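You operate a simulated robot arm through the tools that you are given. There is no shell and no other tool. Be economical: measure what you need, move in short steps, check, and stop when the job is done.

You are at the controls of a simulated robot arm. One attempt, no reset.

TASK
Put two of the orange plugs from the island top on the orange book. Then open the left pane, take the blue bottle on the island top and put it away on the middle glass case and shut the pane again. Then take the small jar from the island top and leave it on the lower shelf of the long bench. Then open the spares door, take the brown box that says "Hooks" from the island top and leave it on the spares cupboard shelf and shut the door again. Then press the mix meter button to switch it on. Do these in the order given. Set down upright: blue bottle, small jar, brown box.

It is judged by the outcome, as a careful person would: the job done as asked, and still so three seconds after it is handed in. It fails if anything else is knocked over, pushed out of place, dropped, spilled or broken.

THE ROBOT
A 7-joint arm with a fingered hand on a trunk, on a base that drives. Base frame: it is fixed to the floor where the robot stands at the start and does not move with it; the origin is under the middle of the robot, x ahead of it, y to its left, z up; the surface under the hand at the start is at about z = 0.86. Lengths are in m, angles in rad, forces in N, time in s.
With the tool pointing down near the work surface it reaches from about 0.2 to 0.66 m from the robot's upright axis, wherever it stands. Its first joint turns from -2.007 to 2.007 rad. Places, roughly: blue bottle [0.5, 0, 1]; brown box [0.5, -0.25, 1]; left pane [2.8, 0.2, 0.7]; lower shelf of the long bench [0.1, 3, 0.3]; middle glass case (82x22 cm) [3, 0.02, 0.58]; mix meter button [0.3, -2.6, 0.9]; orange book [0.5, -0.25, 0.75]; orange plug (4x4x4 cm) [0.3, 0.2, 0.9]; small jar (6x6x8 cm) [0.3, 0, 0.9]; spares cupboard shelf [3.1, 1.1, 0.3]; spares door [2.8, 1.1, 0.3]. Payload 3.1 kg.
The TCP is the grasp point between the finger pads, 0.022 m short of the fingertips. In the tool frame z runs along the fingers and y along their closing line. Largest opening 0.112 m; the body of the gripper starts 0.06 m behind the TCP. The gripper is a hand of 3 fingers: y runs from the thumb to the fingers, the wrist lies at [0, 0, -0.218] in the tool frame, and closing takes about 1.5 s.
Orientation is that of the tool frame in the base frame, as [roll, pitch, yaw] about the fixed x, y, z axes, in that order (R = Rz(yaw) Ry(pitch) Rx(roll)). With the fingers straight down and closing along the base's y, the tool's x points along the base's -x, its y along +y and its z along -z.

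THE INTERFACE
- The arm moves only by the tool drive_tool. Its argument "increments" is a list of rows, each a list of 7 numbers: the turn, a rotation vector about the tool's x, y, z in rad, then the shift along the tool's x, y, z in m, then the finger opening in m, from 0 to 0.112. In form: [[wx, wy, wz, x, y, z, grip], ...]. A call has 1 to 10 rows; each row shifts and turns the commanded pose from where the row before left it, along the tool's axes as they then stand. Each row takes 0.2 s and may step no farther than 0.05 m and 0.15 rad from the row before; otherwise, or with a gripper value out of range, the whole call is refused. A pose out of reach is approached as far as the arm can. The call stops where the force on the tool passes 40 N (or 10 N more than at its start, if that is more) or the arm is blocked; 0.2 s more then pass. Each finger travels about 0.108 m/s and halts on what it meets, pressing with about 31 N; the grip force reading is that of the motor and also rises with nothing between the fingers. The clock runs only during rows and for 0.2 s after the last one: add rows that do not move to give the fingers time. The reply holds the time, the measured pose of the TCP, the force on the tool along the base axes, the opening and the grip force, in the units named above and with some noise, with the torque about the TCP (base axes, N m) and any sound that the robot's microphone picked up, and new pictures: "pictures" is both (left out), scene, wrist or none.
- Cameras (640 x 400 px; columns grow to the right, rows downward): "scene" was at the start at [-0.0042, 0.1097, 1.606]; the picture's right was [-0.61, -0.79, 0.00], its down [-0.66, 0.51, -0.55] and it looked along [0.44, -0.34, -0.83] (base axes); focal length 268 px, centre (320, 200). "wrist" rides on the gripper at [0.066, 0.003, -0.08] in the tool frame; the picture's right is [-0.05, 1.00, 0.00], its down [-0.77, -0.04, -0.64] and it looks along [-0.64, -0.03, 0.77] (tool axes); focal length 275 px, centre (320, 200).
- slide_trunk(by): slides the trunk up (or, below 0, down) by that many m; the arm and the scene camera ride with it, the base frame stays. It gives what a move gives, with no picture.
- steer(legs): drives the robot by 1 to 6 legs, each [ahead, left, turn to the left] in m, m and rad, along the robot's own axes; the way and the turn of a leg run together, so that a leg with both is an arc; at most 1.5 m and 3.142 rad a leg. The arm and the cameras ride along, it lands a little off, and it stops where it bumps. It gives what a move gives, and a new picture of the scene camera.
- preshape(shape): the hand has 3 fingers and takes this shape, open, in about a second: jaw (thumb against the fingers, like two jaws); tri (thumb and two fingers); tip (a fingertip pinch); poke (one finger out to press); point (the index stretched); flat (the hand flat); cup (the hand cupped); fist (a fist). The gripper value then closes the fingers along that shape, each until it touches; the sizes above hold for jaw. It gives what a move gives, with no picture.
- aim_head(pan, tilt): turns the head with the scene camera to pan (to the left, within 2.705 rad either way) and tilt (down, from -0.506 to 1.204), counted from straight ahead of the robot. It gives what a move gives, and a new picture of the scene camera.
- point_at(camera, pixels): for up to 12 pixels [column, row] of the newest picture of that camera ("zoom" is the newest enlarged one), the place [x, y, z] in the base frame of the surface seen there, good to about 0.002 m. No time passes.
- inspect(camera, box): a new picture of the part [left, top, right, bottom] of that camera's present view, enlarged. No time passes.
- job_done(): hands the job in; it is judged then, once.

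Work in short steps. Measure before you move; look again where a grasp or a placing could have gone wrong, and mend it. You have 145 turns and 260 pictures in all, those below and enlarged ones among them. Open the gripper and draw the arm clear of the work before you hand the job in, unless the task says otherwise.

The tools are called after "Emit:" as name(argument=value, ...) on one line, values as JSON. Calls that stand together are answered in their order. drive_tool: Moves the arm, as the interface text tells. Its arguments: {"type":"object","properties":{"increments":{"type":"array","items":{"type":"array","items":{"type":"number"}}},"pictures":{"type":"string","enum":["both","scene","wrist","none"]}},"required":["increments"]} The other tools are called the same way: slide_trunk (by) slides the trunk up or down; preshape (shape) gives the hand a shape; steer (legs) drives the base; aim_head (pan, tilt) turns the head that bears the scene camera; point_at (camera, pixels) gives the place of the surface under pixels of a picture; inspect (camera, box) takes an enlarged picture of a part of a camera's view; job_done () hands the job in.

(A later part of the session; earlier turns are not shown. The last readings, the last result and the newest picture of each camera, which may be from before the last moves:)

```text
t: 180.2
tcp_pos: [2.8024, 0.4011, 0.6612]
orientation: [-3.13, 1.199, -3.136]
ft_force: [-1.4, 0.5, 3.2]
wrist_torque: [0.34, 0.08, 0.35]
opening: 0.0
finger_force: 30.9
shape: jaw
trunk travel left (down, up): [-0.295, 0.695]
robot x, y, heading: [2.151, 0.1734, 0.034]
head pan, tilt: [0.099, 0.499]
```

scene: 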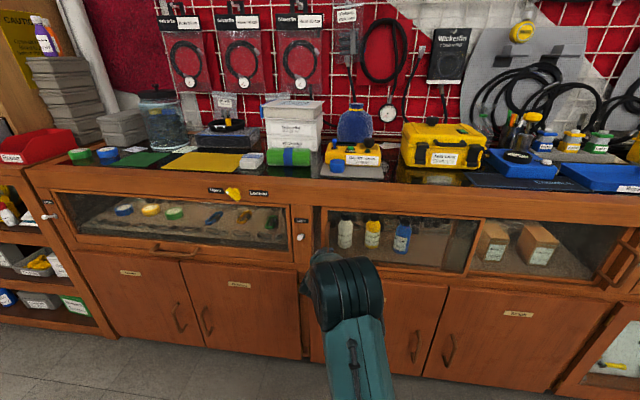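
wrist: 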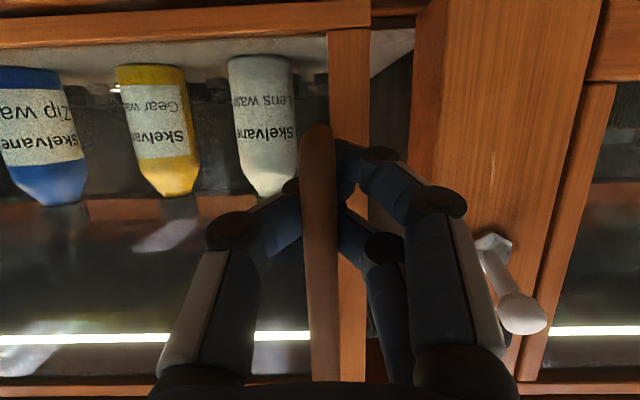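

~2.7 cm remain; the Light knob was cleared in this same pose before. Continue in small steps to the stop.

Emit:
drive_tool(increments=[[0, 0, 0, 0, 0.01, 0, 0.0], [0, 0, 0, 0, 0.008, 0, 0.0], [0, 0, 0, 0, 0.006, 0, 0.0], [0, 0, 0, 0, 0.004, 0, 0.0]])

```text
t: 181.2
tcp_pos: [2.803, 0.4266, 0.6611]
orientation: [-3.135, 1.202, -3.139]
ft_force: [4.3, -0.1, 6.2]
wrist_torque: [0.34, -0.02, 0.36]
opening: 0.0001
finger_force: 31.6
shape: jaw
trunk travel left (down, up): [-0.295, 0.695]
robot x, y, heading: [2.1476, 0.1749, 0.033]
head pan, tilt: [0.099, 0.499]
```

scene: 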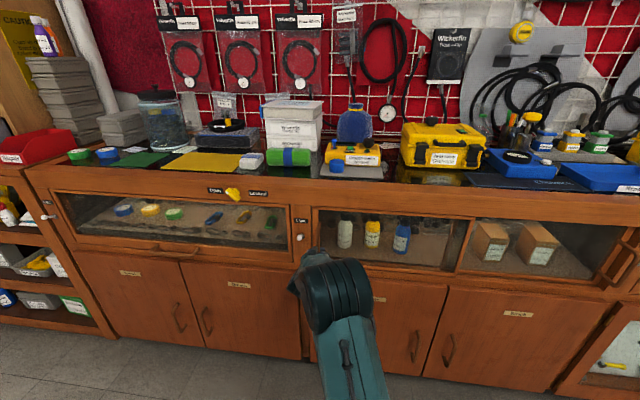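
wrist: 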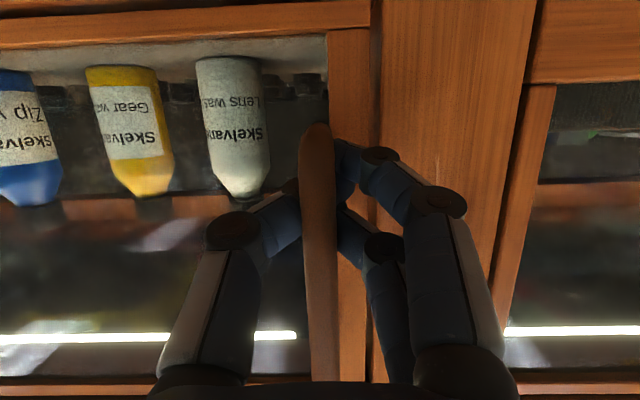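

Nearly shut. Push a few mm more to the stop.

Emit:
drive_tool(increments=[[0, 0, 0, 0, 0.004, 0, 0.0], [0, 0, 0, 0, 0.003, 0, 0.0], [0, 0, 0, 0, 0.003, 0, 0.0]], pictures="wrist")

Emit:
inspect(camera="scene", box=[280, 190, 360, 270])

```text
t: 181.9
tcp_pos: [2.8022, 0.4319, 0.6602]
orientation: [-3.139, 1.201, 3.129]
ft_force: [5.8, -19.2, 7.8]
wrist_torque: [0.23, 0.0, 0.48]
opening: 0.0
finger_force: 30.6
shape: jaw
trunk travel left (down, up): [-0.295, 0.695]
robot x, y, heading: [2.1467, 0.1751, 0.028]
head pan, tilt: [0.099, 0.499]
```

wrist: 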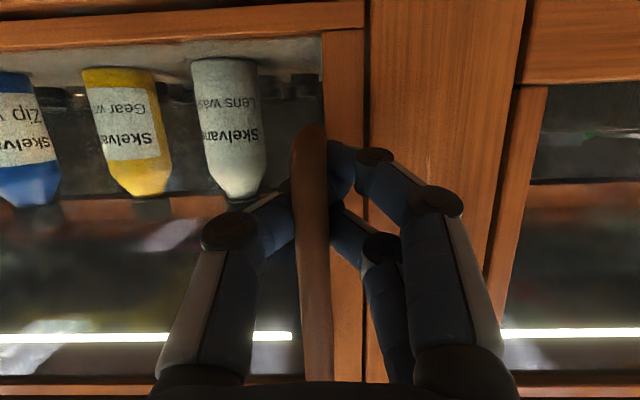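

```text
5.00 times, centred on (320, 230) of scene
```

zoom: 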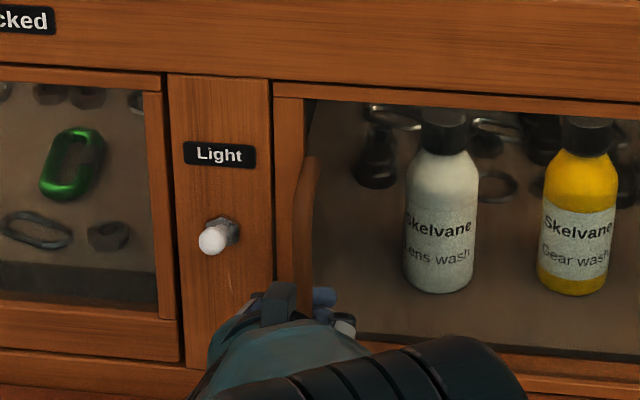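

Pane hits its stop; shut, knob unchanged. Relax, open and back out.

Emit:
drive_tool(increments=[[0, 0, 0, 0, -0.003, 0, 0.0], [0, 0, 0, 0, 0, 0, 0.03], [0, 0, 0, 0, 0, 0, 0.032], [0, 0, 0, 0.009, 0, -0.0233, 0.032], [0, 0, 0, 0.0145, 0, -0.0372, 0.032], [0, 0, 0, 0.0145, 0, -0.0372, 0.032], [0, 0, 0, 0.0145, 0, -0.0372, 0.032]])

Emit:
inspect(camera="scene", box=[280, 190, 480, 310])

```text
t: 183.6
tcp_pos: [2.6561, 0.432, 0.6592]
orientation: [-3.133, 1.201, -3.139]
ft_force: [0.0, -0.2, 0.8]
wrist_torque: [0.01, 0.01, 0.01]
opening: 0.0317
finger_force: 0.1
shape: jaw
trunk travel left (down, up): [-0.295, 0.695]
robot x, y, heading: [2.1493, 0.1757, 0.034]
head pan, tilt: [0.099, 0.499]
```

scene: 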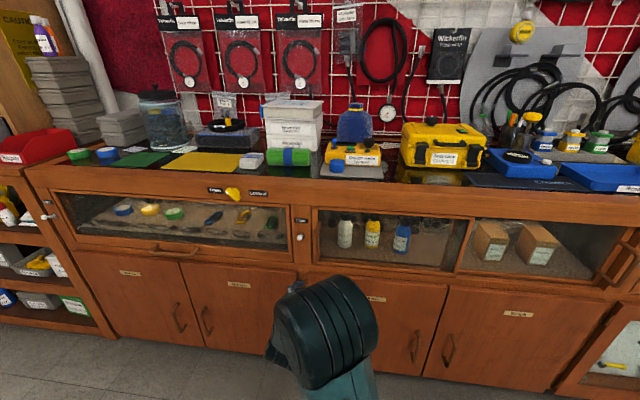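
wrist: 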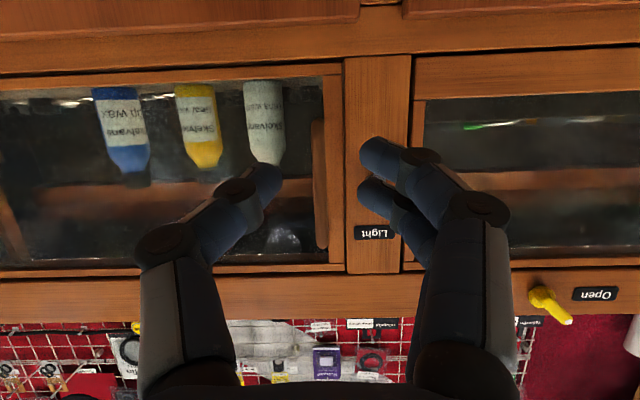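

```text
3.20 times, centred on (380, 250) of scene
```

zoom: 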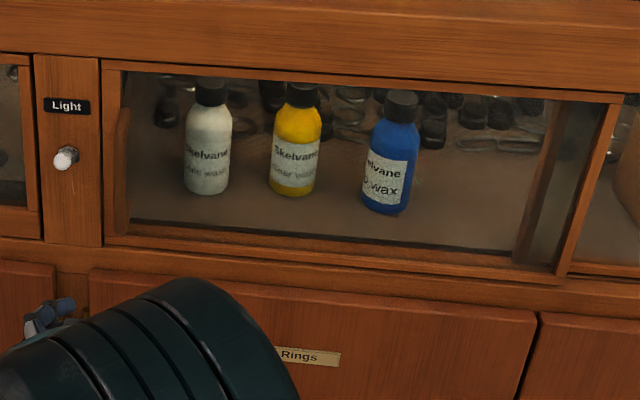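

Pane shut with the bottle upright inside. Next the jar: raise the trunk and drive around the right to the island's near side.

Emit:
slide_trunk(by=0.4)

Emit:
slide_trunk(by=0.12)

Emit:
steer(legs=[[-0.7, -0.4, -0.034], [0, -1.42, 0], [-1.5, 0, 0], [-0.35, 0, 0]])

```text
t: 187.4
tcp_pos: [2.6569, 0.4321, 1.059]
orientation: [-3.133, 1.201, -3.139]
ft_force: [-1.1, 0.2, -0.2]
wrist_torque: [0.02, 0.0, 0.03]
opening: 0.0317
finger_force: 0.0
shape: jaw
trunk travel left (down, up): [-0.695, 0.295]
robot x, y, heading: [2.1473, 0.1715, 0.03]
head pan, tilt: [0.099, 0.499]
```

```text
t: 188.9
tcp_pos: [2.6587, 0.4343, 1.1793]
orientation: [-3.132, 1.2, -3.139]
ft_force: [0.4, -0.5, -0.5]
wrist_torque: [0.03, 0.0, 0.02]
opening: 0.0319
finger_force: 0.0
shape: jaw
trunk travel left (down, up): [-0.815, 0.175]
robot x, y, heading: [2.1455, 0.1747, 0.034]
head pan, tilt: [0.099, 0.499]
```

```text
t: 208.9
tcp_pos: [0.1117, -1.4533, 1.1795]
orientation: [-3.131, 1.201, 3.135]
ft_force: [0.1, -0.4, 1.0]
wrist_torque: [-0.01, 0.0, 0.0]
opening: 0.0317
finger_force: 0.1
shape: jaw
trunk travel left (down, up): [-0.815, 0.175]
robot x, y, heading: [-0.3978, -1.7079, 0.03]
head pan, tilt: [0.099, 0.499]
```

scene: 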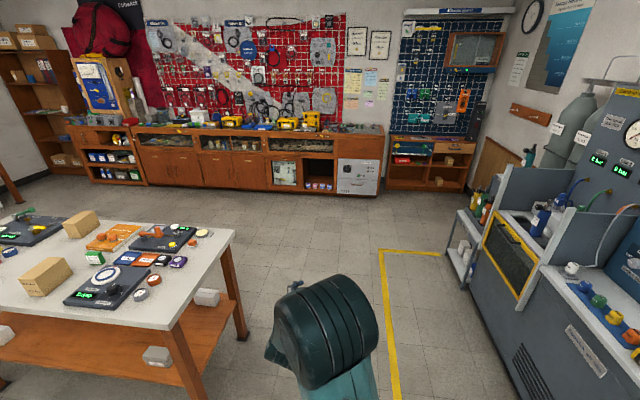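

Emit:
steer(legs=[[0.0, 1.4, 0], [0, 0.22, -0.03]])

Emit:
aim_head(pan=1.2, tilt=0.6)

Emit:
inspect(camera="scene", box=[0, 0, 640, 400])

```text
t: 217.3
tcp_pos: [0.0968, 0.1695, 1.1792]
orientation: [-3.133, 1.2, 3.095]
ft_force: [0.8, 0.2, -0.4]
wrist_torque: [-0.02, -0.01, -0.01]
opening: 0.0318
finger_force: 0.1
shape: jaw
trunk travel left (down, up): [-0.815, 0.175]
robot x, y, heading: [-0.4224, -0.0603, -0.017]
head pan, tilt: [0.099, 0.499]
```

scene: 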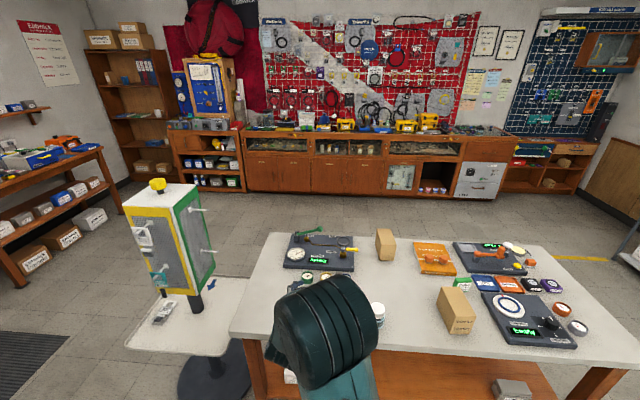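

```text
t: 218.6
tcp_pos: [0.0967, 0.1685, 1.178]
orientation: [-3.131, 1.203, 3.095]
ft_force: [-0.2, 0.1, 0.0]
wrist_torque: [0.02, 0.02, -0.03]
opening: 0.0315
finger_force: 0.0
shape: jaw
trunk travel left (down, up): [-0.815, 0.175]
robot x, y, heading: [-0.4288, -0.0621, -0.015]
head pan, tilt: [1.201, 0.6]
```

scene: 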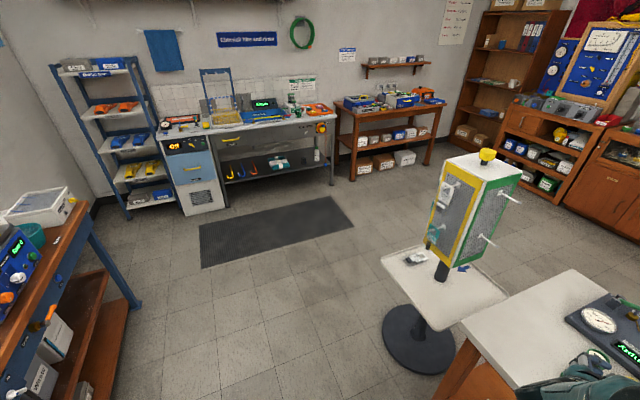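

```text
1.00 times, centred on (320, 200) of scene (not enlarged: the box is as wide or as high as the picture)
```

zoom: 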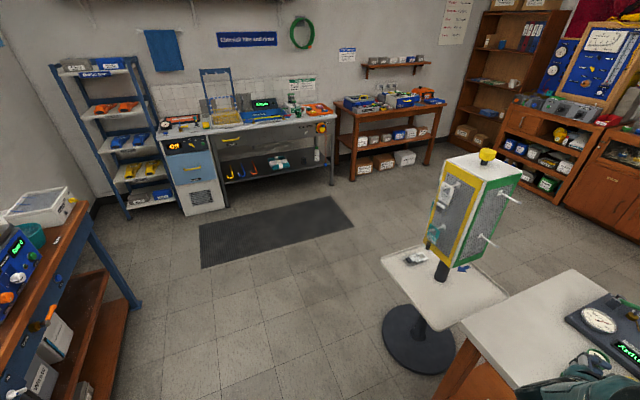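

Measure both benches at the left wall to identify "long bench lower shelf".

Emit:
point_at(camera="scene", pixels=[[250, 172], [300, 163], [240, 120], [330, 183], [215, 205], [380, 140], [385, 160], [360, 180], [305, 130], [280, 160], [313, 155]])

Emit:
inspect(camera="scene", box=[200, 90, 360, 210])

```text
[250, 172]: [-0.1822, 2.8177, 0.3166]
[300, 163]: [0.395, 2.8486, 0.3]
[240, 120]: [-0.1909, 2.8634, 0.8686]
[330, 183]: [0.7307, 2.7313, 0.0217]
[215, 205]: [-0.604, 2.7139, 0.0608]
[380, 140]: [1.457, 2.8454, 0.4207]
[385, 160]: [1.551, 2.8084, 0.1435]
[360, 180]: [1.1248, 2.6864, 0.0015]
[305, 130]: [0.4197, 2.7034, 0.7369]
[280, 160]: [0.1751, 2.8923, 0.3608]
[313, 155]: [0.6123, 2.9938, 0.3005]
```

```text
3.33 times, centred on (280, 150) of scene
```

zoom: 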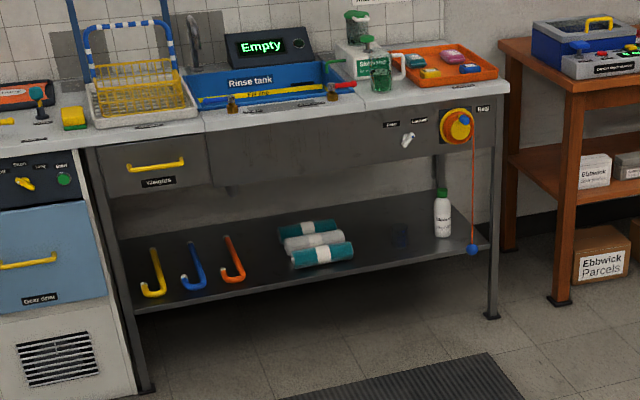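

The grey bench is the long bench (shelf z≈0.30, x −0.35…0.68). Now position for the jar: ahead 0.1, then slant the hand to ~40° and move above the jar.

Emit:
steer(legs=[[0.1, 0, 0.016]])

Emit:
drive_tool(increments=[[0, 0.11, 0, 0, 0, 0, 0.085], [0, 0.11, 0, 0, 0, 0, 0.085], [0, 0.11, 0, 0, 0, 0, 0.085], [0, 0, 0, -0.0097, -0.043, 0.0115, 0.085], [0, 0, 0, -0.0097, -0.043, 0.0115, 0.085], [0, 0, 0, -0.0097, -0.043, 0.0115, 0.085], [0, 0, 0, -0.0097, -0.043, 0.0115, 0.085], [0, 0, 0, -0.0097, -0.043, 0.0115, 0.085]], pictures="wrist")

Emit:
aim_head(pan=-0.1, tilt=0.8)

```text
t: 219.7
tcp_pos: [0.1926, 0.176, 1.1792]
orientation: [-3.134, 1.201, 3.109]
ft_force: [-0.5, 0.0, -0.8]
wrist_torque: [-0.03, 0.0, -0.01]
opening: 0.0315
finger_force: 0.1
shape: jaw
trunk travel left (down, up): [-0.815, 0.175]
robot x, y, heading: [-0.3269, -0.0612, -0.003]
head pan, tilt: [1.201, 0.6]
```

scene: 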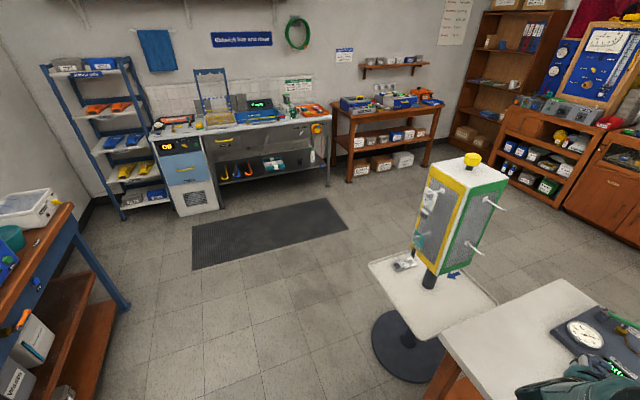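

```text
t: 221.5
tcp_pos: [0.2577, -0.0458, 1.1789]
orientation: [3.141, 0.87, 3.1]
ft_force: [-0.5, 0.0, -0.3]
wrist_torque: [-0.02, 0.0, 0.01]
opening: 0.0848
finger_force: 0.1
shape: jaw
trunk travel left (down, up): [-0.815, 0.175]
robot x, y, heading: [-0.3266, -0.0615, -0.002]
head pan, tilt: [1.201, 0.6]
```

wrist: 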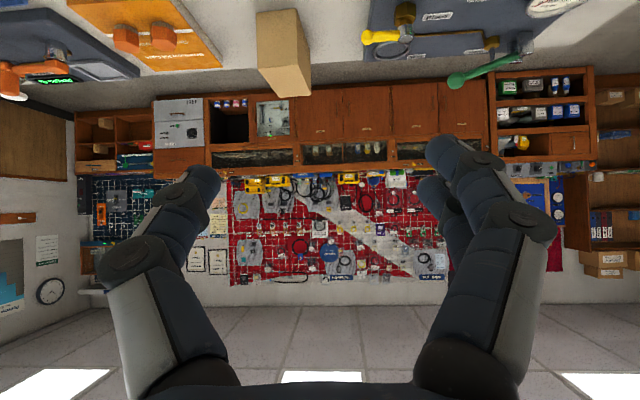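

```text
t: 223.0
tcp_pos: [0.2571, -0.0408, 1.1791]
orientation: [-3.137, 0.872, 3.102]
ft_force: [-0.4, 0.0, 0.9]
wrist_torque: [-0.01, 0.01, 0.0]
opening: 0.0847
finger_force: 0.2
shape: jaw
trunk travel left (down, up): [-0.815, 0.175]
robot x, y, heading: [-0.328, -0.06, -0.003]
head pan, tilt: [-0.099, 0.799]
```

scene: 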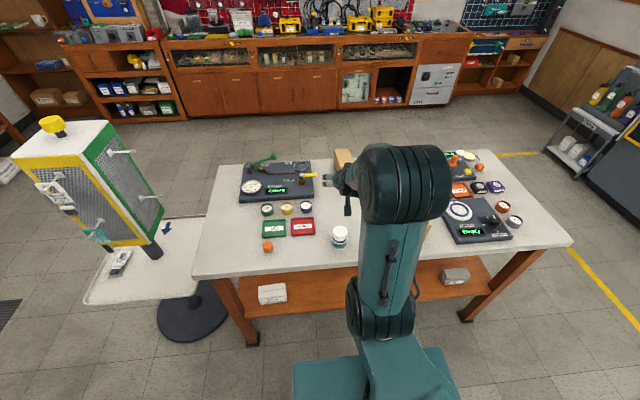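

Emit:
inspect(camera="scene", box=[290, 200, 390, 270])

Emit:
point_at(camera="scene", pixels=[[340, 229], [333, 230], [346, 230], [340, 226], [340, 233], [333, 246], [346, 246], [340, 248]])

```text
5.71 times, centred on (340, 235) of scene
```

zoom: 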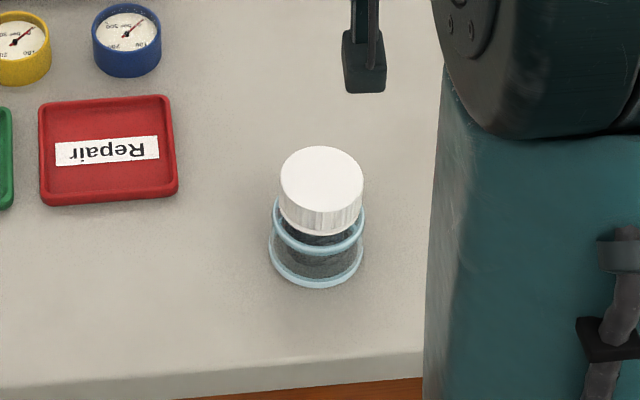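

```text
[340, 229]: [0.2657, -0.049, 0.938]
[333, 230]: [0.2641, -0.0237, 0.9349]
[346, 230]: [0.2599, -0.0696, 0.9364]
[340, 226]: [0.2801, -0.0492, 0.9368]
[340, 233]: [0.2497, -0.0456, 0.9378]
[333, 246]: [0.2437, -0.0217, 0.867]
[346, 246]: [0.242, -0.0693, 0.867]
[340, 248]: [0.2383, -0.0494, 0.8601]
```

Jar axis ≈(0.265,−0.048), lid top 0.938. Correct 8 mm forward, 4 mm right, and lower by trunk 0.18.

Emit:
drive_tool(increments=[[0, 0, 0, -0.005, -0.004, 0.006, 0.085]], pictures="none")

Emit:
slide_trunk(by=-0.18)

Emit:
drive_tool(increments=[[0, 0, 0, 0, 0, 0, 0.085]])

```text
t: 223.4
tcp_pos: [0.2651, -0.0463, 1.1796]
orientation: [-3.139, 0.871, 3.1]
ft_force: [1.1, 0.5, 0.5]
wrist_torque: [0.02, 0.04, 0.01]
opening: 0.0847
finger_force: 0.0
shape: jaw
trunk travel left (down, up): [-0.815, 0.175]
robot x, y, heading: [-0.3294, -0.0625, -0.001]
head pan, tilt: [-0.099, 0.799]
```

```text
t: 225.4
tcp_pos: [0.2644, -0.0462, 0.9978]
orientation: [-3.137, 0.872, 3.103]
ft_force: [-0.2, -0.6, 0.1]
wrist_torque: [0.02, -0.02, -0.02]
opening: 0.0847
finger_force: 0.0
shape: jaw
trunk travel left (down, up): [-0.635, 0.355]
robot x, y, heading: [-0.331, -0.0645, -0.005]
head pan, tilt: [-0.099, 0.799]
```

```text
t: 225.8
tcp_pos: [0.2656, -0.0453, 0.9998]
orientation: [-3.136, 0.873, 3.104]
ft_force: [0.2, -0.6, 0.0]
wrist_torque: [0.0, 0.02, 0.0]
opening: 0.0847
finger_force: 0.0
shape: jaw
trunk travel left (down, up): [-0.635, 0.355]
robot x, y, heading: [-0.3261, -0.0655, -0.002]
head pan, tilt: [-0.099, 0.799]
```

scene: 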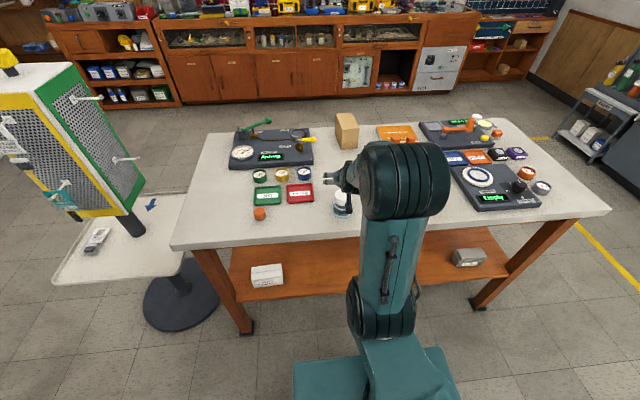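
wrist: 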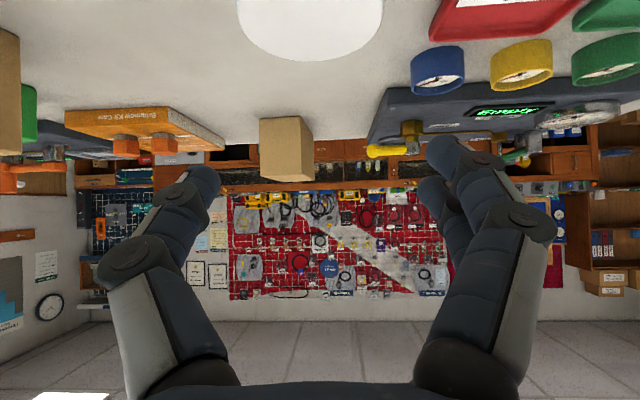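

The lid (239–382) is centred within ~3 mm. Lower in two steps to z≈0.905.

Emit:
slide_trunk(by=-0.055)

Emit:
slide_trunk(by=-0.04)

Emit:
drive_tool(increments=[[0, 0, 0, 0, -0.002, 0, 0.085]], pictures="wrist")

Emit:
inspect(camera="scene", box=[300, 140, 400, 240])

```text
t: 226.8
tcp_pos: [0.2646, -0.0469, 0.9442]
orientation: [-3.137, 0.87, 3.104]
ft_force: [0.3, -0.1, 1.0]
wrist_torque: [-0.02, 0.0, 0.0]
opening: 0.0847
finger_force: 0.1
shape: jaw
trunk travel left (down, up): [-0.58, 0.41]
robot x, y, heading: [-0.326, -0.0661, -0.008]
head pan, tilt: [-0.099, 0.799]
```

```text
t: 227.6
tcp_pos: [0.2646, -0.0453, 0.9052]
orientation: [-3.136, 0.87, 3.102]
ft_force: [-0.5, -0.8, -0.2]
wrist_torque: [-0.03, -0.01, 0.01]
opening: 0.0847
finger_force: 0.0
shape: jaw
trunk travel left (down, up): [-0.54, 0.45]
robot x, y, heading: [-0.3283, -0.0634, 0.0]
head pan, tilt: [-0.099, 0.799]
```

```text
t: 228.0
tcp_pos: [0.2651, -0.0474, 0.9047]
orientation: [-3.136, 0.871, 3.102]
ft_force: [0.6, 0.8, 0.4]
wrist_torque: [-0.02, 0.0, -0.01]
opening: 0.0849
finger_force: 0.1
shape: jaw
trunk travel left (down, up): [-0.54, 0.45]
robot x, y, heading: [-0.3309, -0.0621, -0.004]
head pan, tilt: [-0.099, 0.799]
```

wrist: 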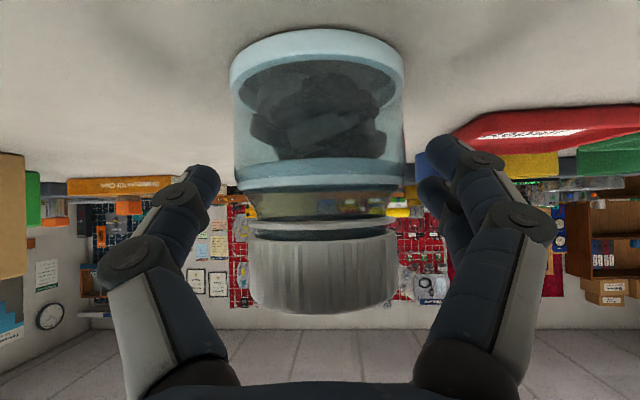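

```text
4.00 times, centred on (350, 190) of scene
```

zoom: 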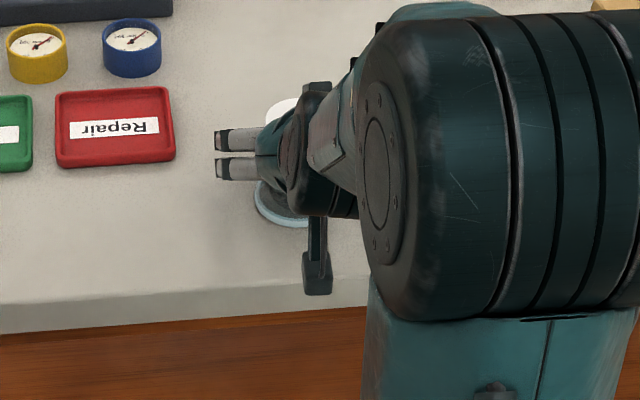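

Pads are at the neck ring; lower 0.013 to grip the glass body and close.

Emit:
slide_trunk(by=-0.013)

Emit:
drive_tool(increments=[[0, 0, 0, 0, 0, 0, 0.07], [0, 0, 0, 0, 0, 0, 0.06], [0, 0, 0, 0, 0, 0, 0.05], [0, 0, 0, 0, 0, 0, 0.042], [0, 0, 0, 0, 0, 0, 0.042], [0, 0, 0, 0, 0, 0, 0.042]], pictures="wrist")

```text
t: 228.6
tcp_pos: [0.2638, -0.0481, 0.8918]
orientation: [-3.137, 0.871, 3.104]
ft_force: [0.1, 0.9, -0.2]
wrist_torque: [0.02, 0.0, -0.01]
opening: 0.0848
finger_force: 0.1
shape: jaw
trunk travel left (down, up): [-0.527, 0.463]
robot x, y, heading: [-0.3284, -0.063, -0.005]
head pan, tilt: [-0.099, 0.799]
```

```text
t: 230.0
tcp_pos: [0.2641, -0.0488, 0.891]
orientation: [-3.135, 0.87, 3.102]
ft_force: [1.0, -0.6, -0.5]
wrist_torque: [0.03, 0.02, 0.01]
opening: 0.0428
finger_force: 30.9
shape: jaw
trunk travel left (down, up): [-0.527, 0.463]
robot x, y, heading: [-0.3271, -0.0648, -0.005]
head pan, tilt: [-0.099, 0.799]
```

wrist: 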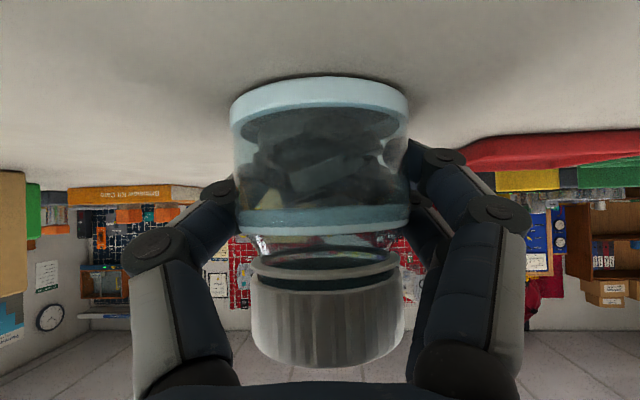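

Gripped. Tighten and lift with the trunk, then verify.

Emit:
drive_tool(increments=[[0, 0, 0, 0, 0, 0, 0.03], [0, 0, 0, 0, 0, 0, 0.03]], pictures="none")

Emit:
slide_trunk(by=0.2)

Emit:
drive_tool(increments=[[0, 0, 0, 0, 0, 0, 0.03]])

```text
t: 230.6
tcp_pos: [0.2626, -0.0478, 0.891]
orientation: [-3.136, 0.87, 3.103]
ft_force: [-0.2, 0.2, 0.6]
wrist_torque: [0.01, 0.03, -0.03]
opening: 0.0416
finger_force: 30.8
shape: jaw
trunk travel left (down, up): [-0.527, 0.463]
robot x, y, heading: [-0.3273, -0.0636, -0.005]
head pan, tilt: [-0.099, 0.799]
```

```text
t: 232.8
tcp_pos: [0.2642, -0.0475, 1.0911]
orientation: [-3.136, 0.87, 3.103]
ft_force: [0.1, -0.6, -2.4]
wrist_torque: [-0.04, 0.02, 0.0]
opening: 0.0411
finger_force: 30.8
shape: jaw
trunk travel left (down, up): [-0.727, 0.263]
robot x, y, heading: [-0.3263, -0.0649, -0.005]
head pan, tilt: [-0.099, 0.799]
```

```text
t: 233.2
tcp_pos: [0.2647, -0.0478, 1.0907]
orientation: [-3.137, 0.873, 3.104]
ft_force: [-0.1, 0.2, -0.8]
wrist_torque: [0.0, -0.03, 0.03]
opening: 0.0411
finger_force: 30.5
shape: jaw
trunk travel left (down, up): [-0.727, 0.263]
robot x, y, heading: [-0.3297, -0.063, -0.0]
head pan, tilt: [-0.099, 0.799]
```

scene: 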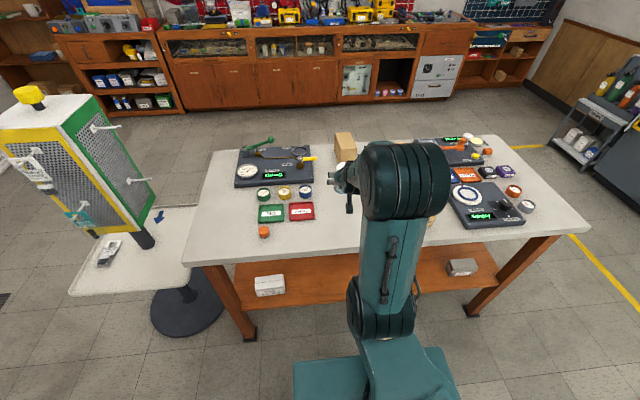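
wrist: 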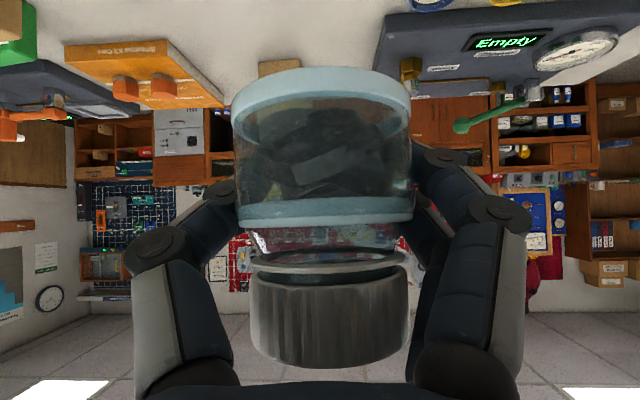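

Jar held. Look left to check the lane towards the long bench.

Emit:
aim_head(pan=1.35, tilt=0.75)

Emit:
point_at(camera="scene", pixels=[[60, 250], [140, 230], [180, 300], [60, 160], [380, 300], [350, 330], [440, 250], [330, 250], [250, 80], [120, 120]])

```text
t: 234.8
tcp_pos: [0.265, -0.0478, 1.0901]
orientation: [-3.135, 0.871, 3.105]
ft_force: [0.0, -0.7, -0.8]
wrist_torque: [0.0, 0.01, -0.02]
opening: 0.0411
finger_force: 31.1
shape: jaw
trunk travel left (down, up): [-0.727, 0.263]
robot x, y, heading: [-0.3248, -0.0608, -0.004]
head pan, tilt: [1.349, 0.75]
```

scene: 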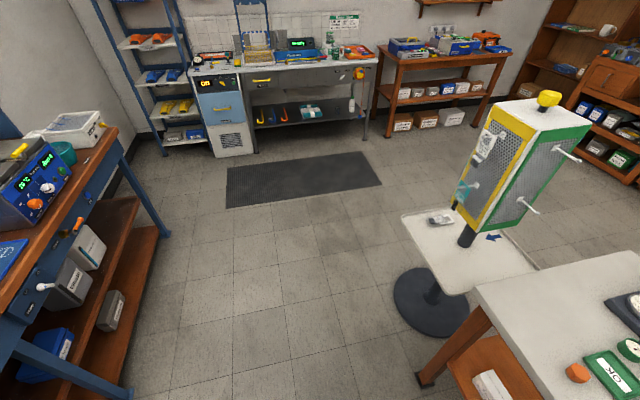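

```text
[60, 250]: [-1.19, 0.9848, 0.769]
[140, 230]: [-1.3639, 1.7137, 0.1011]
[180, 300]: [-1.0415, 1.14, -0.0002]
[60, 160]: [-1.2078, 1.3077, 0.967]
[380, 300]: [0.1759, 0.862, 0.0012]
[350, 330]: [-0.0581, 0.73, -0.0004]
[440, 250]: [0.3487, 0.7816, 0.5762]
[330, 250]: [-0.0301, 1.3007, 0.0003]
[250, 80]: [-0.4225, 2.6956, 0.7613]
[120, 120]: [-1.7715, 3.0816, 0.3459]
```

Lane is clear (x −1.0…0.15). Back 0.12, turn left 90°, drive along, and shift right in front of the bench.

Emit:
steer(legs=[[-0.12, 0, 0], [0, 0, 1.571], [1.5, 0, 0], [0.45, -0.4, 0], [0, -0.45, 0]])

Emit:
aim_head(pan=0.15, tilt=0.75)

```text
t: 252.1
tcp_pos: [0.3649, 2.463, 1.0922]
orientation: [-3.138, 0.87, -1.602]
ft_force: [0.3, -0.3, -1.3]
wrist_torque: [0.0, -0.02, 0.0]
opening: 0.0405
finger_force: 31.3
shape: jaw
trunk travel left (down, up): [-0.727, 0.263]
robot x, y, heading: [0.3876, 1.8733, 1.573]
head pan, tilt: [1.349, 0.75]
```

scene: 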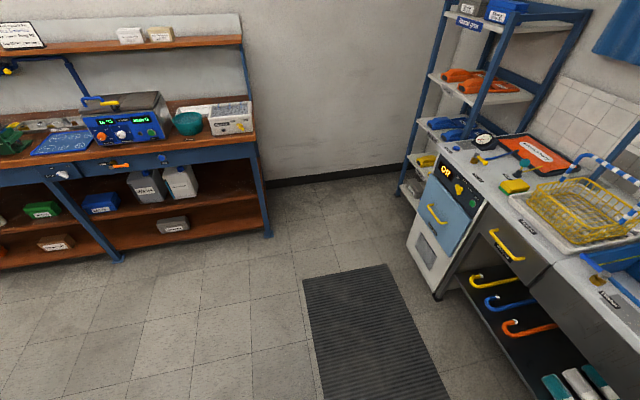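

```text
t: 253.5
tcp_pos: [0.3644, 2.4627, 1.092]
orientation: [-3.137, 0.871, -1.602]
ft_force: [-0.4, -0.6, -1.1]
wrist_torque: [0.02, 0.0, 0.01]
opening: 0.0407
finger_force: 30.6
shape: jaw
trunk travel left (down, up): [-0.727, 0.263]
robot x, y, heading: [0.3843, 1.8726, 1.576]
head pan, tilt: [0.15, 0.75]
```

scene: 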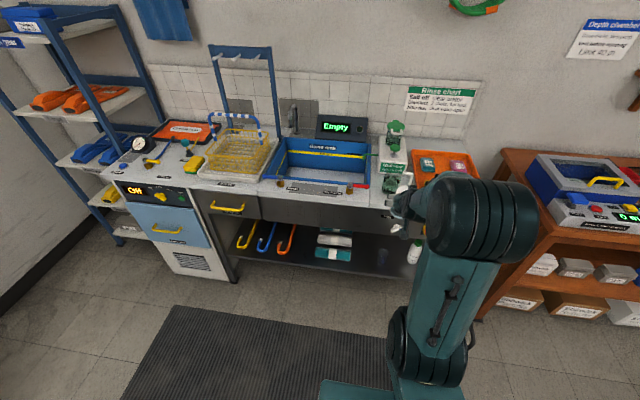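

Lower the trunk here in front of the bench and look under it.

Emit:
slide_trunk(by=-0.4)

Emit:
slide_trunk(by=-0.26)

Emit:
aim_head(pan=0.05, tilt=0.55)

Emit:
drive_tool(increments=[[0, 0, 0, 0, 0, 0, 0.03]], pictures="wrist")

```text
t: 257.4
tcp_pos: [0.364, 2.4624, 0.6922]
orientation: [-3.138, 0.87, -1.599]
ft_force: [0.5, -0.7, -1.1]
wrist_torque: [0.0, -0.01, -0.01]
opening: 0.0408
finger_force: 31.0
shape: jaw
trunk travel left (down, up): [-0.327, 0.663]
robot x, y, heading: [0.3854, 1.8701, 1.574]
head pan, tilt: [0.15, 0.75]
```

```text
t: 260.0
tcp_pos: [0.3649, 2.4612, 0.4321]
orientation: [-3.135, 0.87, -1.6]
ft_force: [0.4, -0.9, -1.9]
wrist_torque: [-0.01, -0.01, 0.01]
opening: 0.0406
finger_force: 30.8
shape: jaw
trunk travel left (down, up): [-0.067, 0.923]
robot x, y, heading: [0.3807, 1.8746, 1.581]
head pan, tilt: [0.15, 0.75]
```

```text
t: 260.8
tcp_pos: [0.3639, 2.4632, 0.4319]
orientation: [-3.136, 0.871, -1.6]
ft_force: [0.0, -0.1, -1.0]
wrist_torque: [0.02, -0.03, 0.02]
opening: 0.0405
finger_force: 31.3
shape: jaw
trunk travel left (down, up): [-0.067, 0.923]
robot x, y, heading: [0.3814, 1.8732, 1.574]
head pan, tilt: [0.051, 0.55]
```

scene: 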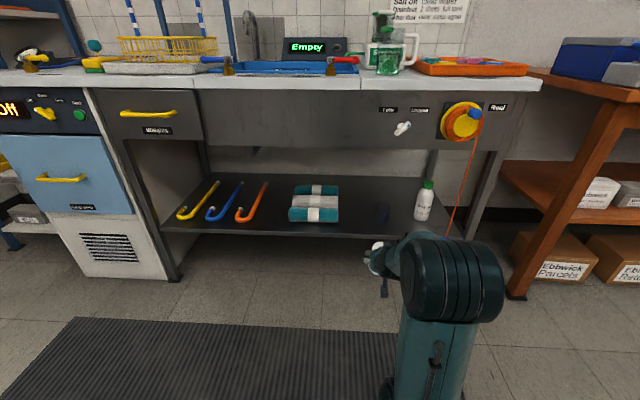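

```text
t: 261.2
tcp_pos: [0.3635, 2.4628, 0.4325]
orientation: [-3.137, 0.872, -1.6]
ft_force: [0.7, -0.5, -1.0]
wrist_torque: [-0.02, 0.0, 0.02]
opening: 0.0405
finger_force: 31.1
shape: jaw
trunk travel left (down, up): [-0.067, 0.923]
robot x, y, heading: [0.3829, 1.8716, 1.575]
head pan, tilt: [0.051, 0.55]
```

wrist: 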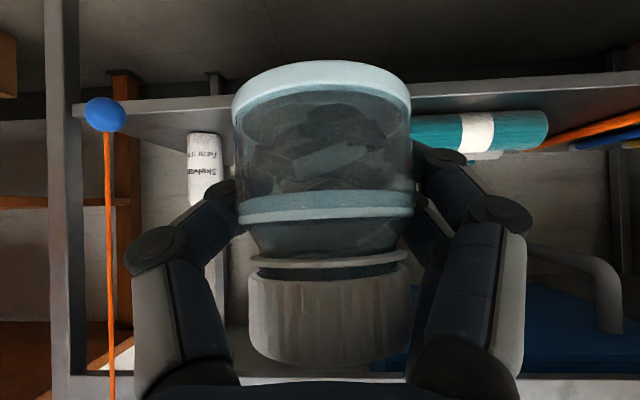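

A dark thing sits at scene (381,213). Enlarge and measure.

Emit:
inspect(camera="scene", box=[280, 160, 480, 260])

Emit:
point_at(camera="scene", pixels=[[381, 213], [337, 200], [337, 215], [360, 215], [355, 205], [424, 205], [350, 232], [455, 232], [380, 145], [340, 225], [400, 215]])

```text
3.20 times, centred on (380, 210) of scene
```

zoom: 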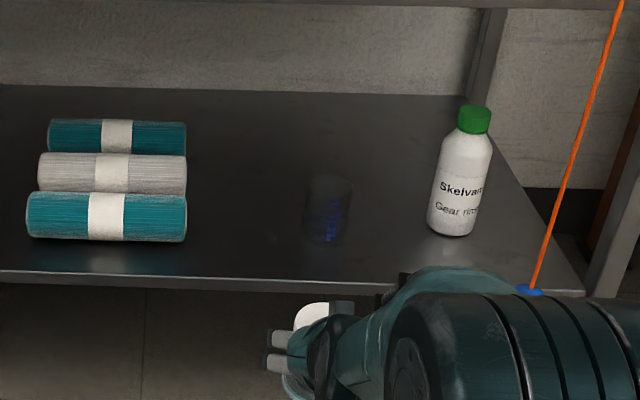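

```text
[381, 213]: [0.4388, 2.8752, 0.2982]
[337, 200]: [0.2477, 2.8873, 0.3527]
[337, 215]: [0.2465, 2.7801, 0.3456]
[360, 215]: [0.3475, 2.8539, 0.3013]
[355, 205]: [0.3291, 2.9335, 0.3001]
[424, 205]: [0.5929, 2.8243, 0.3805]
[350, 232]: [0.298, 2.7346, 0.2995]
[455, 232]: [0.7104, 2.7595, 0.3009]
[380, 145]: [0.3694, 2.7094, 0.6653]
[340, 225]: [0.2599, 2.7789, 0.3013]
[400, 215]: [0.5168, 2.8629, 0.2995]
```

There is a dark, transparent glass at about (0.435,2.815) on the shelf; avoid it. Target for the jar: (0.326,2.785), between towels (edge x≈0.255) and the glass (edge x≈0.405). Drive 0.22 ahead, 0.038 left.

Emit:
steer(legs=[[0.22, 0.038, 0]])

Emit:
inspect(camera="scene", box=[260, 170, 460, 295])

Emit:
drive_tool(increments=[[0, 0, 0, 0, 0, 0, 0.03]], pictures="wrist")

```text
t: 262.8
tcp_pos: [0.3249, 2.6786, 0.4315]
orientation: [-3.135, 0.87, -1.599]
ft_force: [0.7, 0.5, -1.4]
wrist_torque: [0.02, 0.0, 0.03]
opening: 0.0407
finger_force: 30.4
shape: jaw
trunk travel left (down, up): [-0.067, 0.923]
robot x, y, heading: [0.3446, 2.088, 1.576]
head pan, tilt: [0.051, 0.55]
```

scene: 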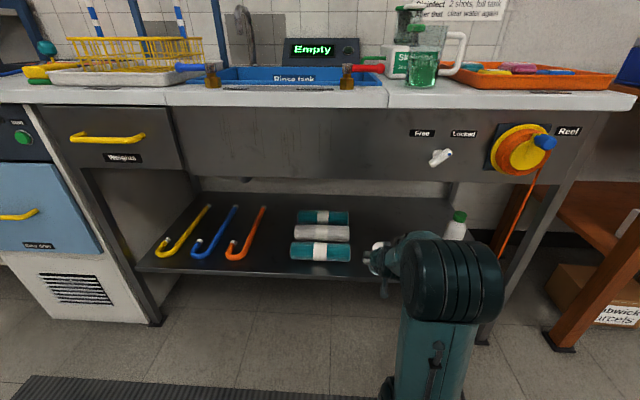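

```text
3.20 times, centred on (360, 232) of scene
```

zoom: 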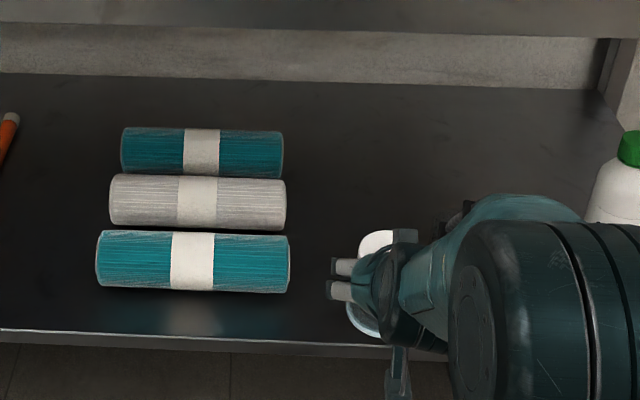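

```text
t: 263.2
tcp_pos: [0.3248, 2.6781, 0.4316]
orientation: [-3.137, 0.868, -1.602]
ft_force: [0.0, 0.1, -1.4]
wrist_torque: [0.01, 0.01, 0.02]
opening: 0.0406
finger_force: 31.0
shape: jaw
trunk travel left (down, up): [-0.067, 0.923]
robot x, y, heading: [0.344, 2.0895, 1.577]
head pan, tilt: [0.051, 0.55]
```

wrist: 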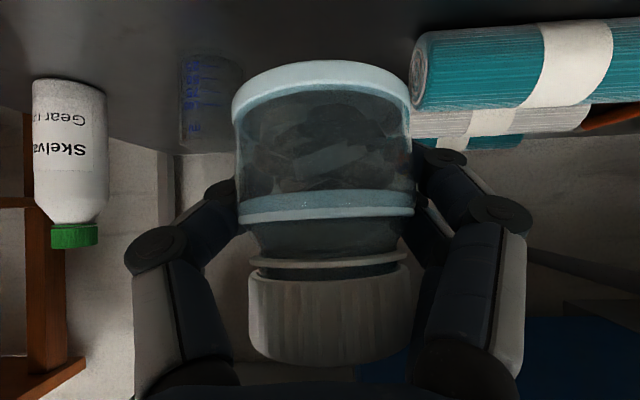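

Aligned (x 0.325). Advance 0.105, then lower ~0.07.

Emit:
drive_tool(increments=[[0, 0, 0, -0.0225, 0, 0.0268, 0.03], [0, 0, 0, -0.0225, 0, 0.0268, 0.03], [0, 0, 0, -0.0225, 0, 0.0268, 0.03], [0, 0, 0, 0.023, 0, 0.0193, 0.03], [0, 0, 0, 0.023, 0, 0.0193, 0.03]])

Emit:
inspect(camera="scene", box=[260, 170, 460, 295])

```text
t: 264.4
tcp_pos: [0.3258, 2.7818, 0.371]
orientation: [-3.138, 0.871, -1.601]
ft_force: [0.7, 1.1, -1.8]
wrist_torque: [0.0, -0.01, -0.04]
opening: 0.0403
finger_force: 31.1
shape: jaw
trunk travel left (down, up): [-0.067, 0.923]
robot x, y, heading: [0.3475, 2.0846, 1.581]
head pan, tilt: [0.051, 0.55]
```

scene: 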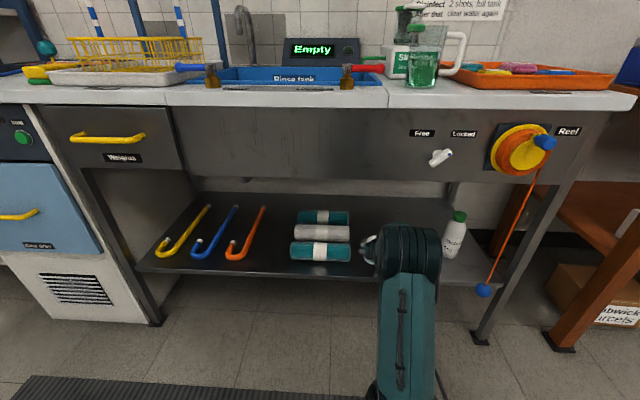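
wrist: 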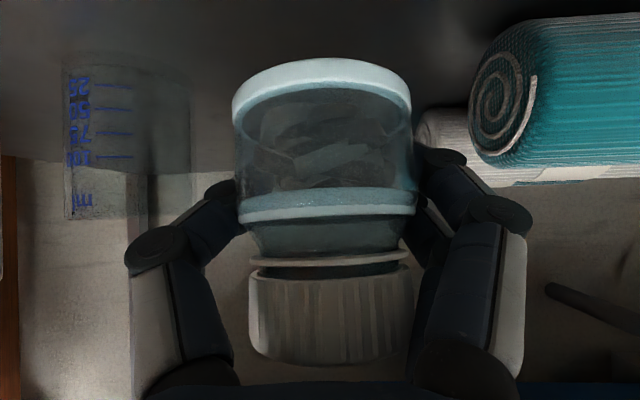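

```text
3.20 times, centred on (360, 232) of scene
```

zoom: 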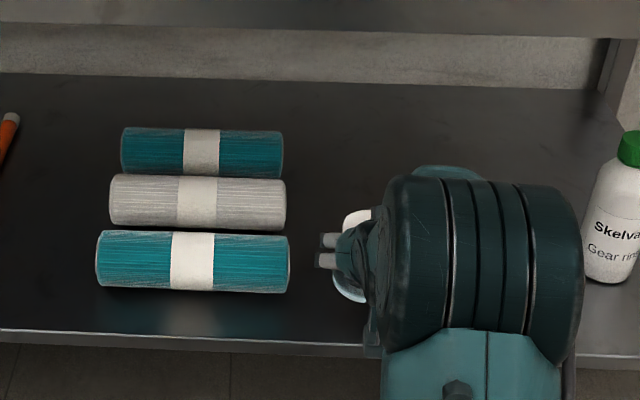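

Both neighbours are clear by ~2 cm. Lower further gently to contact.

Emit:
drive_tool(increments=[[0, 0, 0, 0.0153, -0.003, 0.0129, 0.03], [0, 0, 0, 0.0077, 0, 0.0064, 0.03], [0, 0, 0, 0.0023, 0, 0.0019, 0.03], [0, 0, 0, 0, 0, 0, 0.03]], pictures="none")

```text
t: 265.4
tcp_pos: [0.331, 2.7835, 0.3392]
orientation: [-3.135, 0.871, -1.596]
ft_force: [-0.1, 0.4, -1.6]
wrist_torque: [0.02, 0.01, 0.01]
opening: 0.04
finger_force: 30.8
shape: jaw
trunk travel left (down, up): [-0.067, 0.923]
robot x, y, heading: [0.3414, 2.0895, 1.576]
head pan, tilt: [0.051, 0.55]
```

That nudge went right; correct left 6 mm, then lower in small steps.

Emit:
drive_tool(increments=[[0, 0, 0, 0, 0.006, 0, 0.03], [0, 0, 0, 0.0023, 0, 0.0019, 0.03], [0, 0, 0, 0.0015, 0, 0.0013, 0.03], [0, 0, 0, 0, 0, 0, 0.03]], pictures="none")

Emit:
drive_tool(increments=[[0, 0, 0, 0.0015, 0, 0.0013, 0.03], [0, 0, 0, 0, 0, 0, 0.03]])

```text
t: 266.4
tcp_pos: [0.3256, 2.7833, 0.3337]
orientation: [-3.137, 0.87, -1.6]
ft_force: [0.7, 0.1, -0.3]
wrist_torque: [-0.02, 0.04, 0.02]
opening: 0.0405
finger_force: 31.1
shape: jaw
trunk travel left (down, up): [-0.067, 0.923]
robot x, y, heading: [0.3475, 2.0846, 1.577]
head pan, tilt: [0.051, 0.55]
```

```text
t: 267.0
tcp_pos: [0.3262, 2.7828, 0.3315]
orientation: [-3.136, 0.871, -1.602]
ft_force: [0.5, 0.6, 2.6]
wrist_torque: [-0.05, 0.02, -0.01]
opening: 0.0399
finger_force: 31.3
shape: jaw
trunk travel left (down, up): [-0.067, 0.923]
robot x, y, heading: [0.3453, 2.0898, 1.575]
head pan, tilt: [0.051, 0.55]
```

scene: 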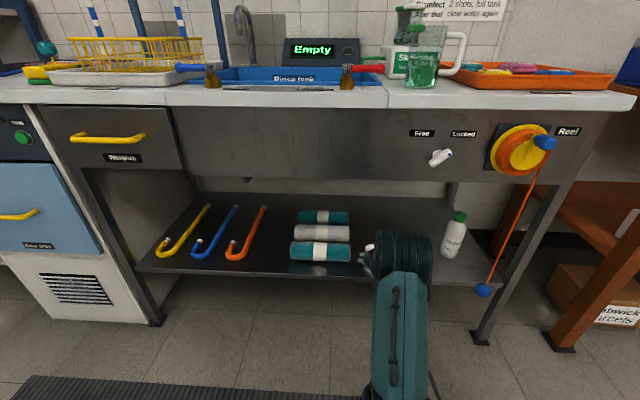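
wrist: 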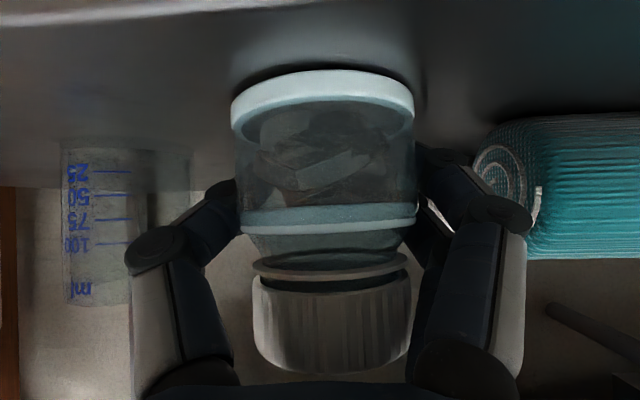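

Contact. One more mm, then open slightly and check.

Emit:
drive_tool(increments=[[0, 0, 0, 0.0011, 0, 0.001, 0.03], [0, 0, 0, 0, 0, 0, 0.045], [0, 0, 0, 0, 0, 0, 0.052], [0, 0, 0, 0, 0, 0, 0.058], [0, 0, 0, 0, 0, 0, 0.06]])

```text
t: 268.2
tcp_pos: [0.326, 2.7823, 0.3314]
orientation: [-3.137, 0.871, -1.599]
ft_force: [-0.4, 0.9, 0.3]
wrist_torque: [0.0, 0.0, 0.03]
opening: 0.0593
finger_force: 0.1
shape: jaw
trunk travel left (down, up): [-0.067, 0.923]
robot x, y, heading: [0.345, 2.0893, 1.581]
head pan, tilt: [0.051, 0.55]
```

scene: 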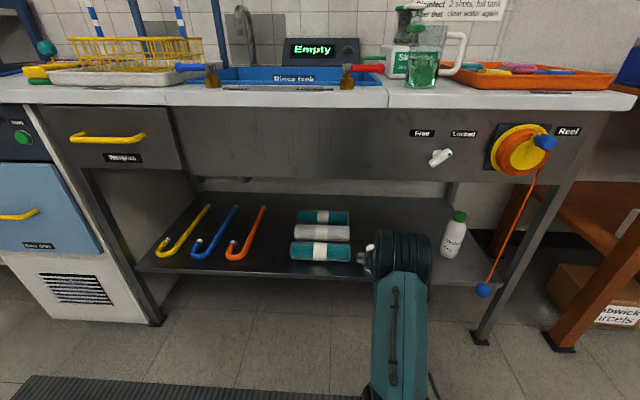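
wrist: 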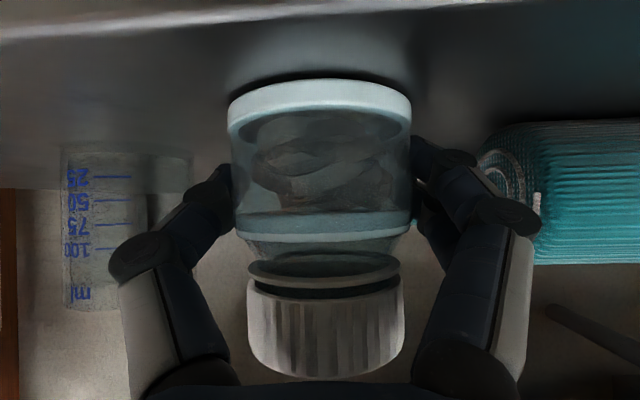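

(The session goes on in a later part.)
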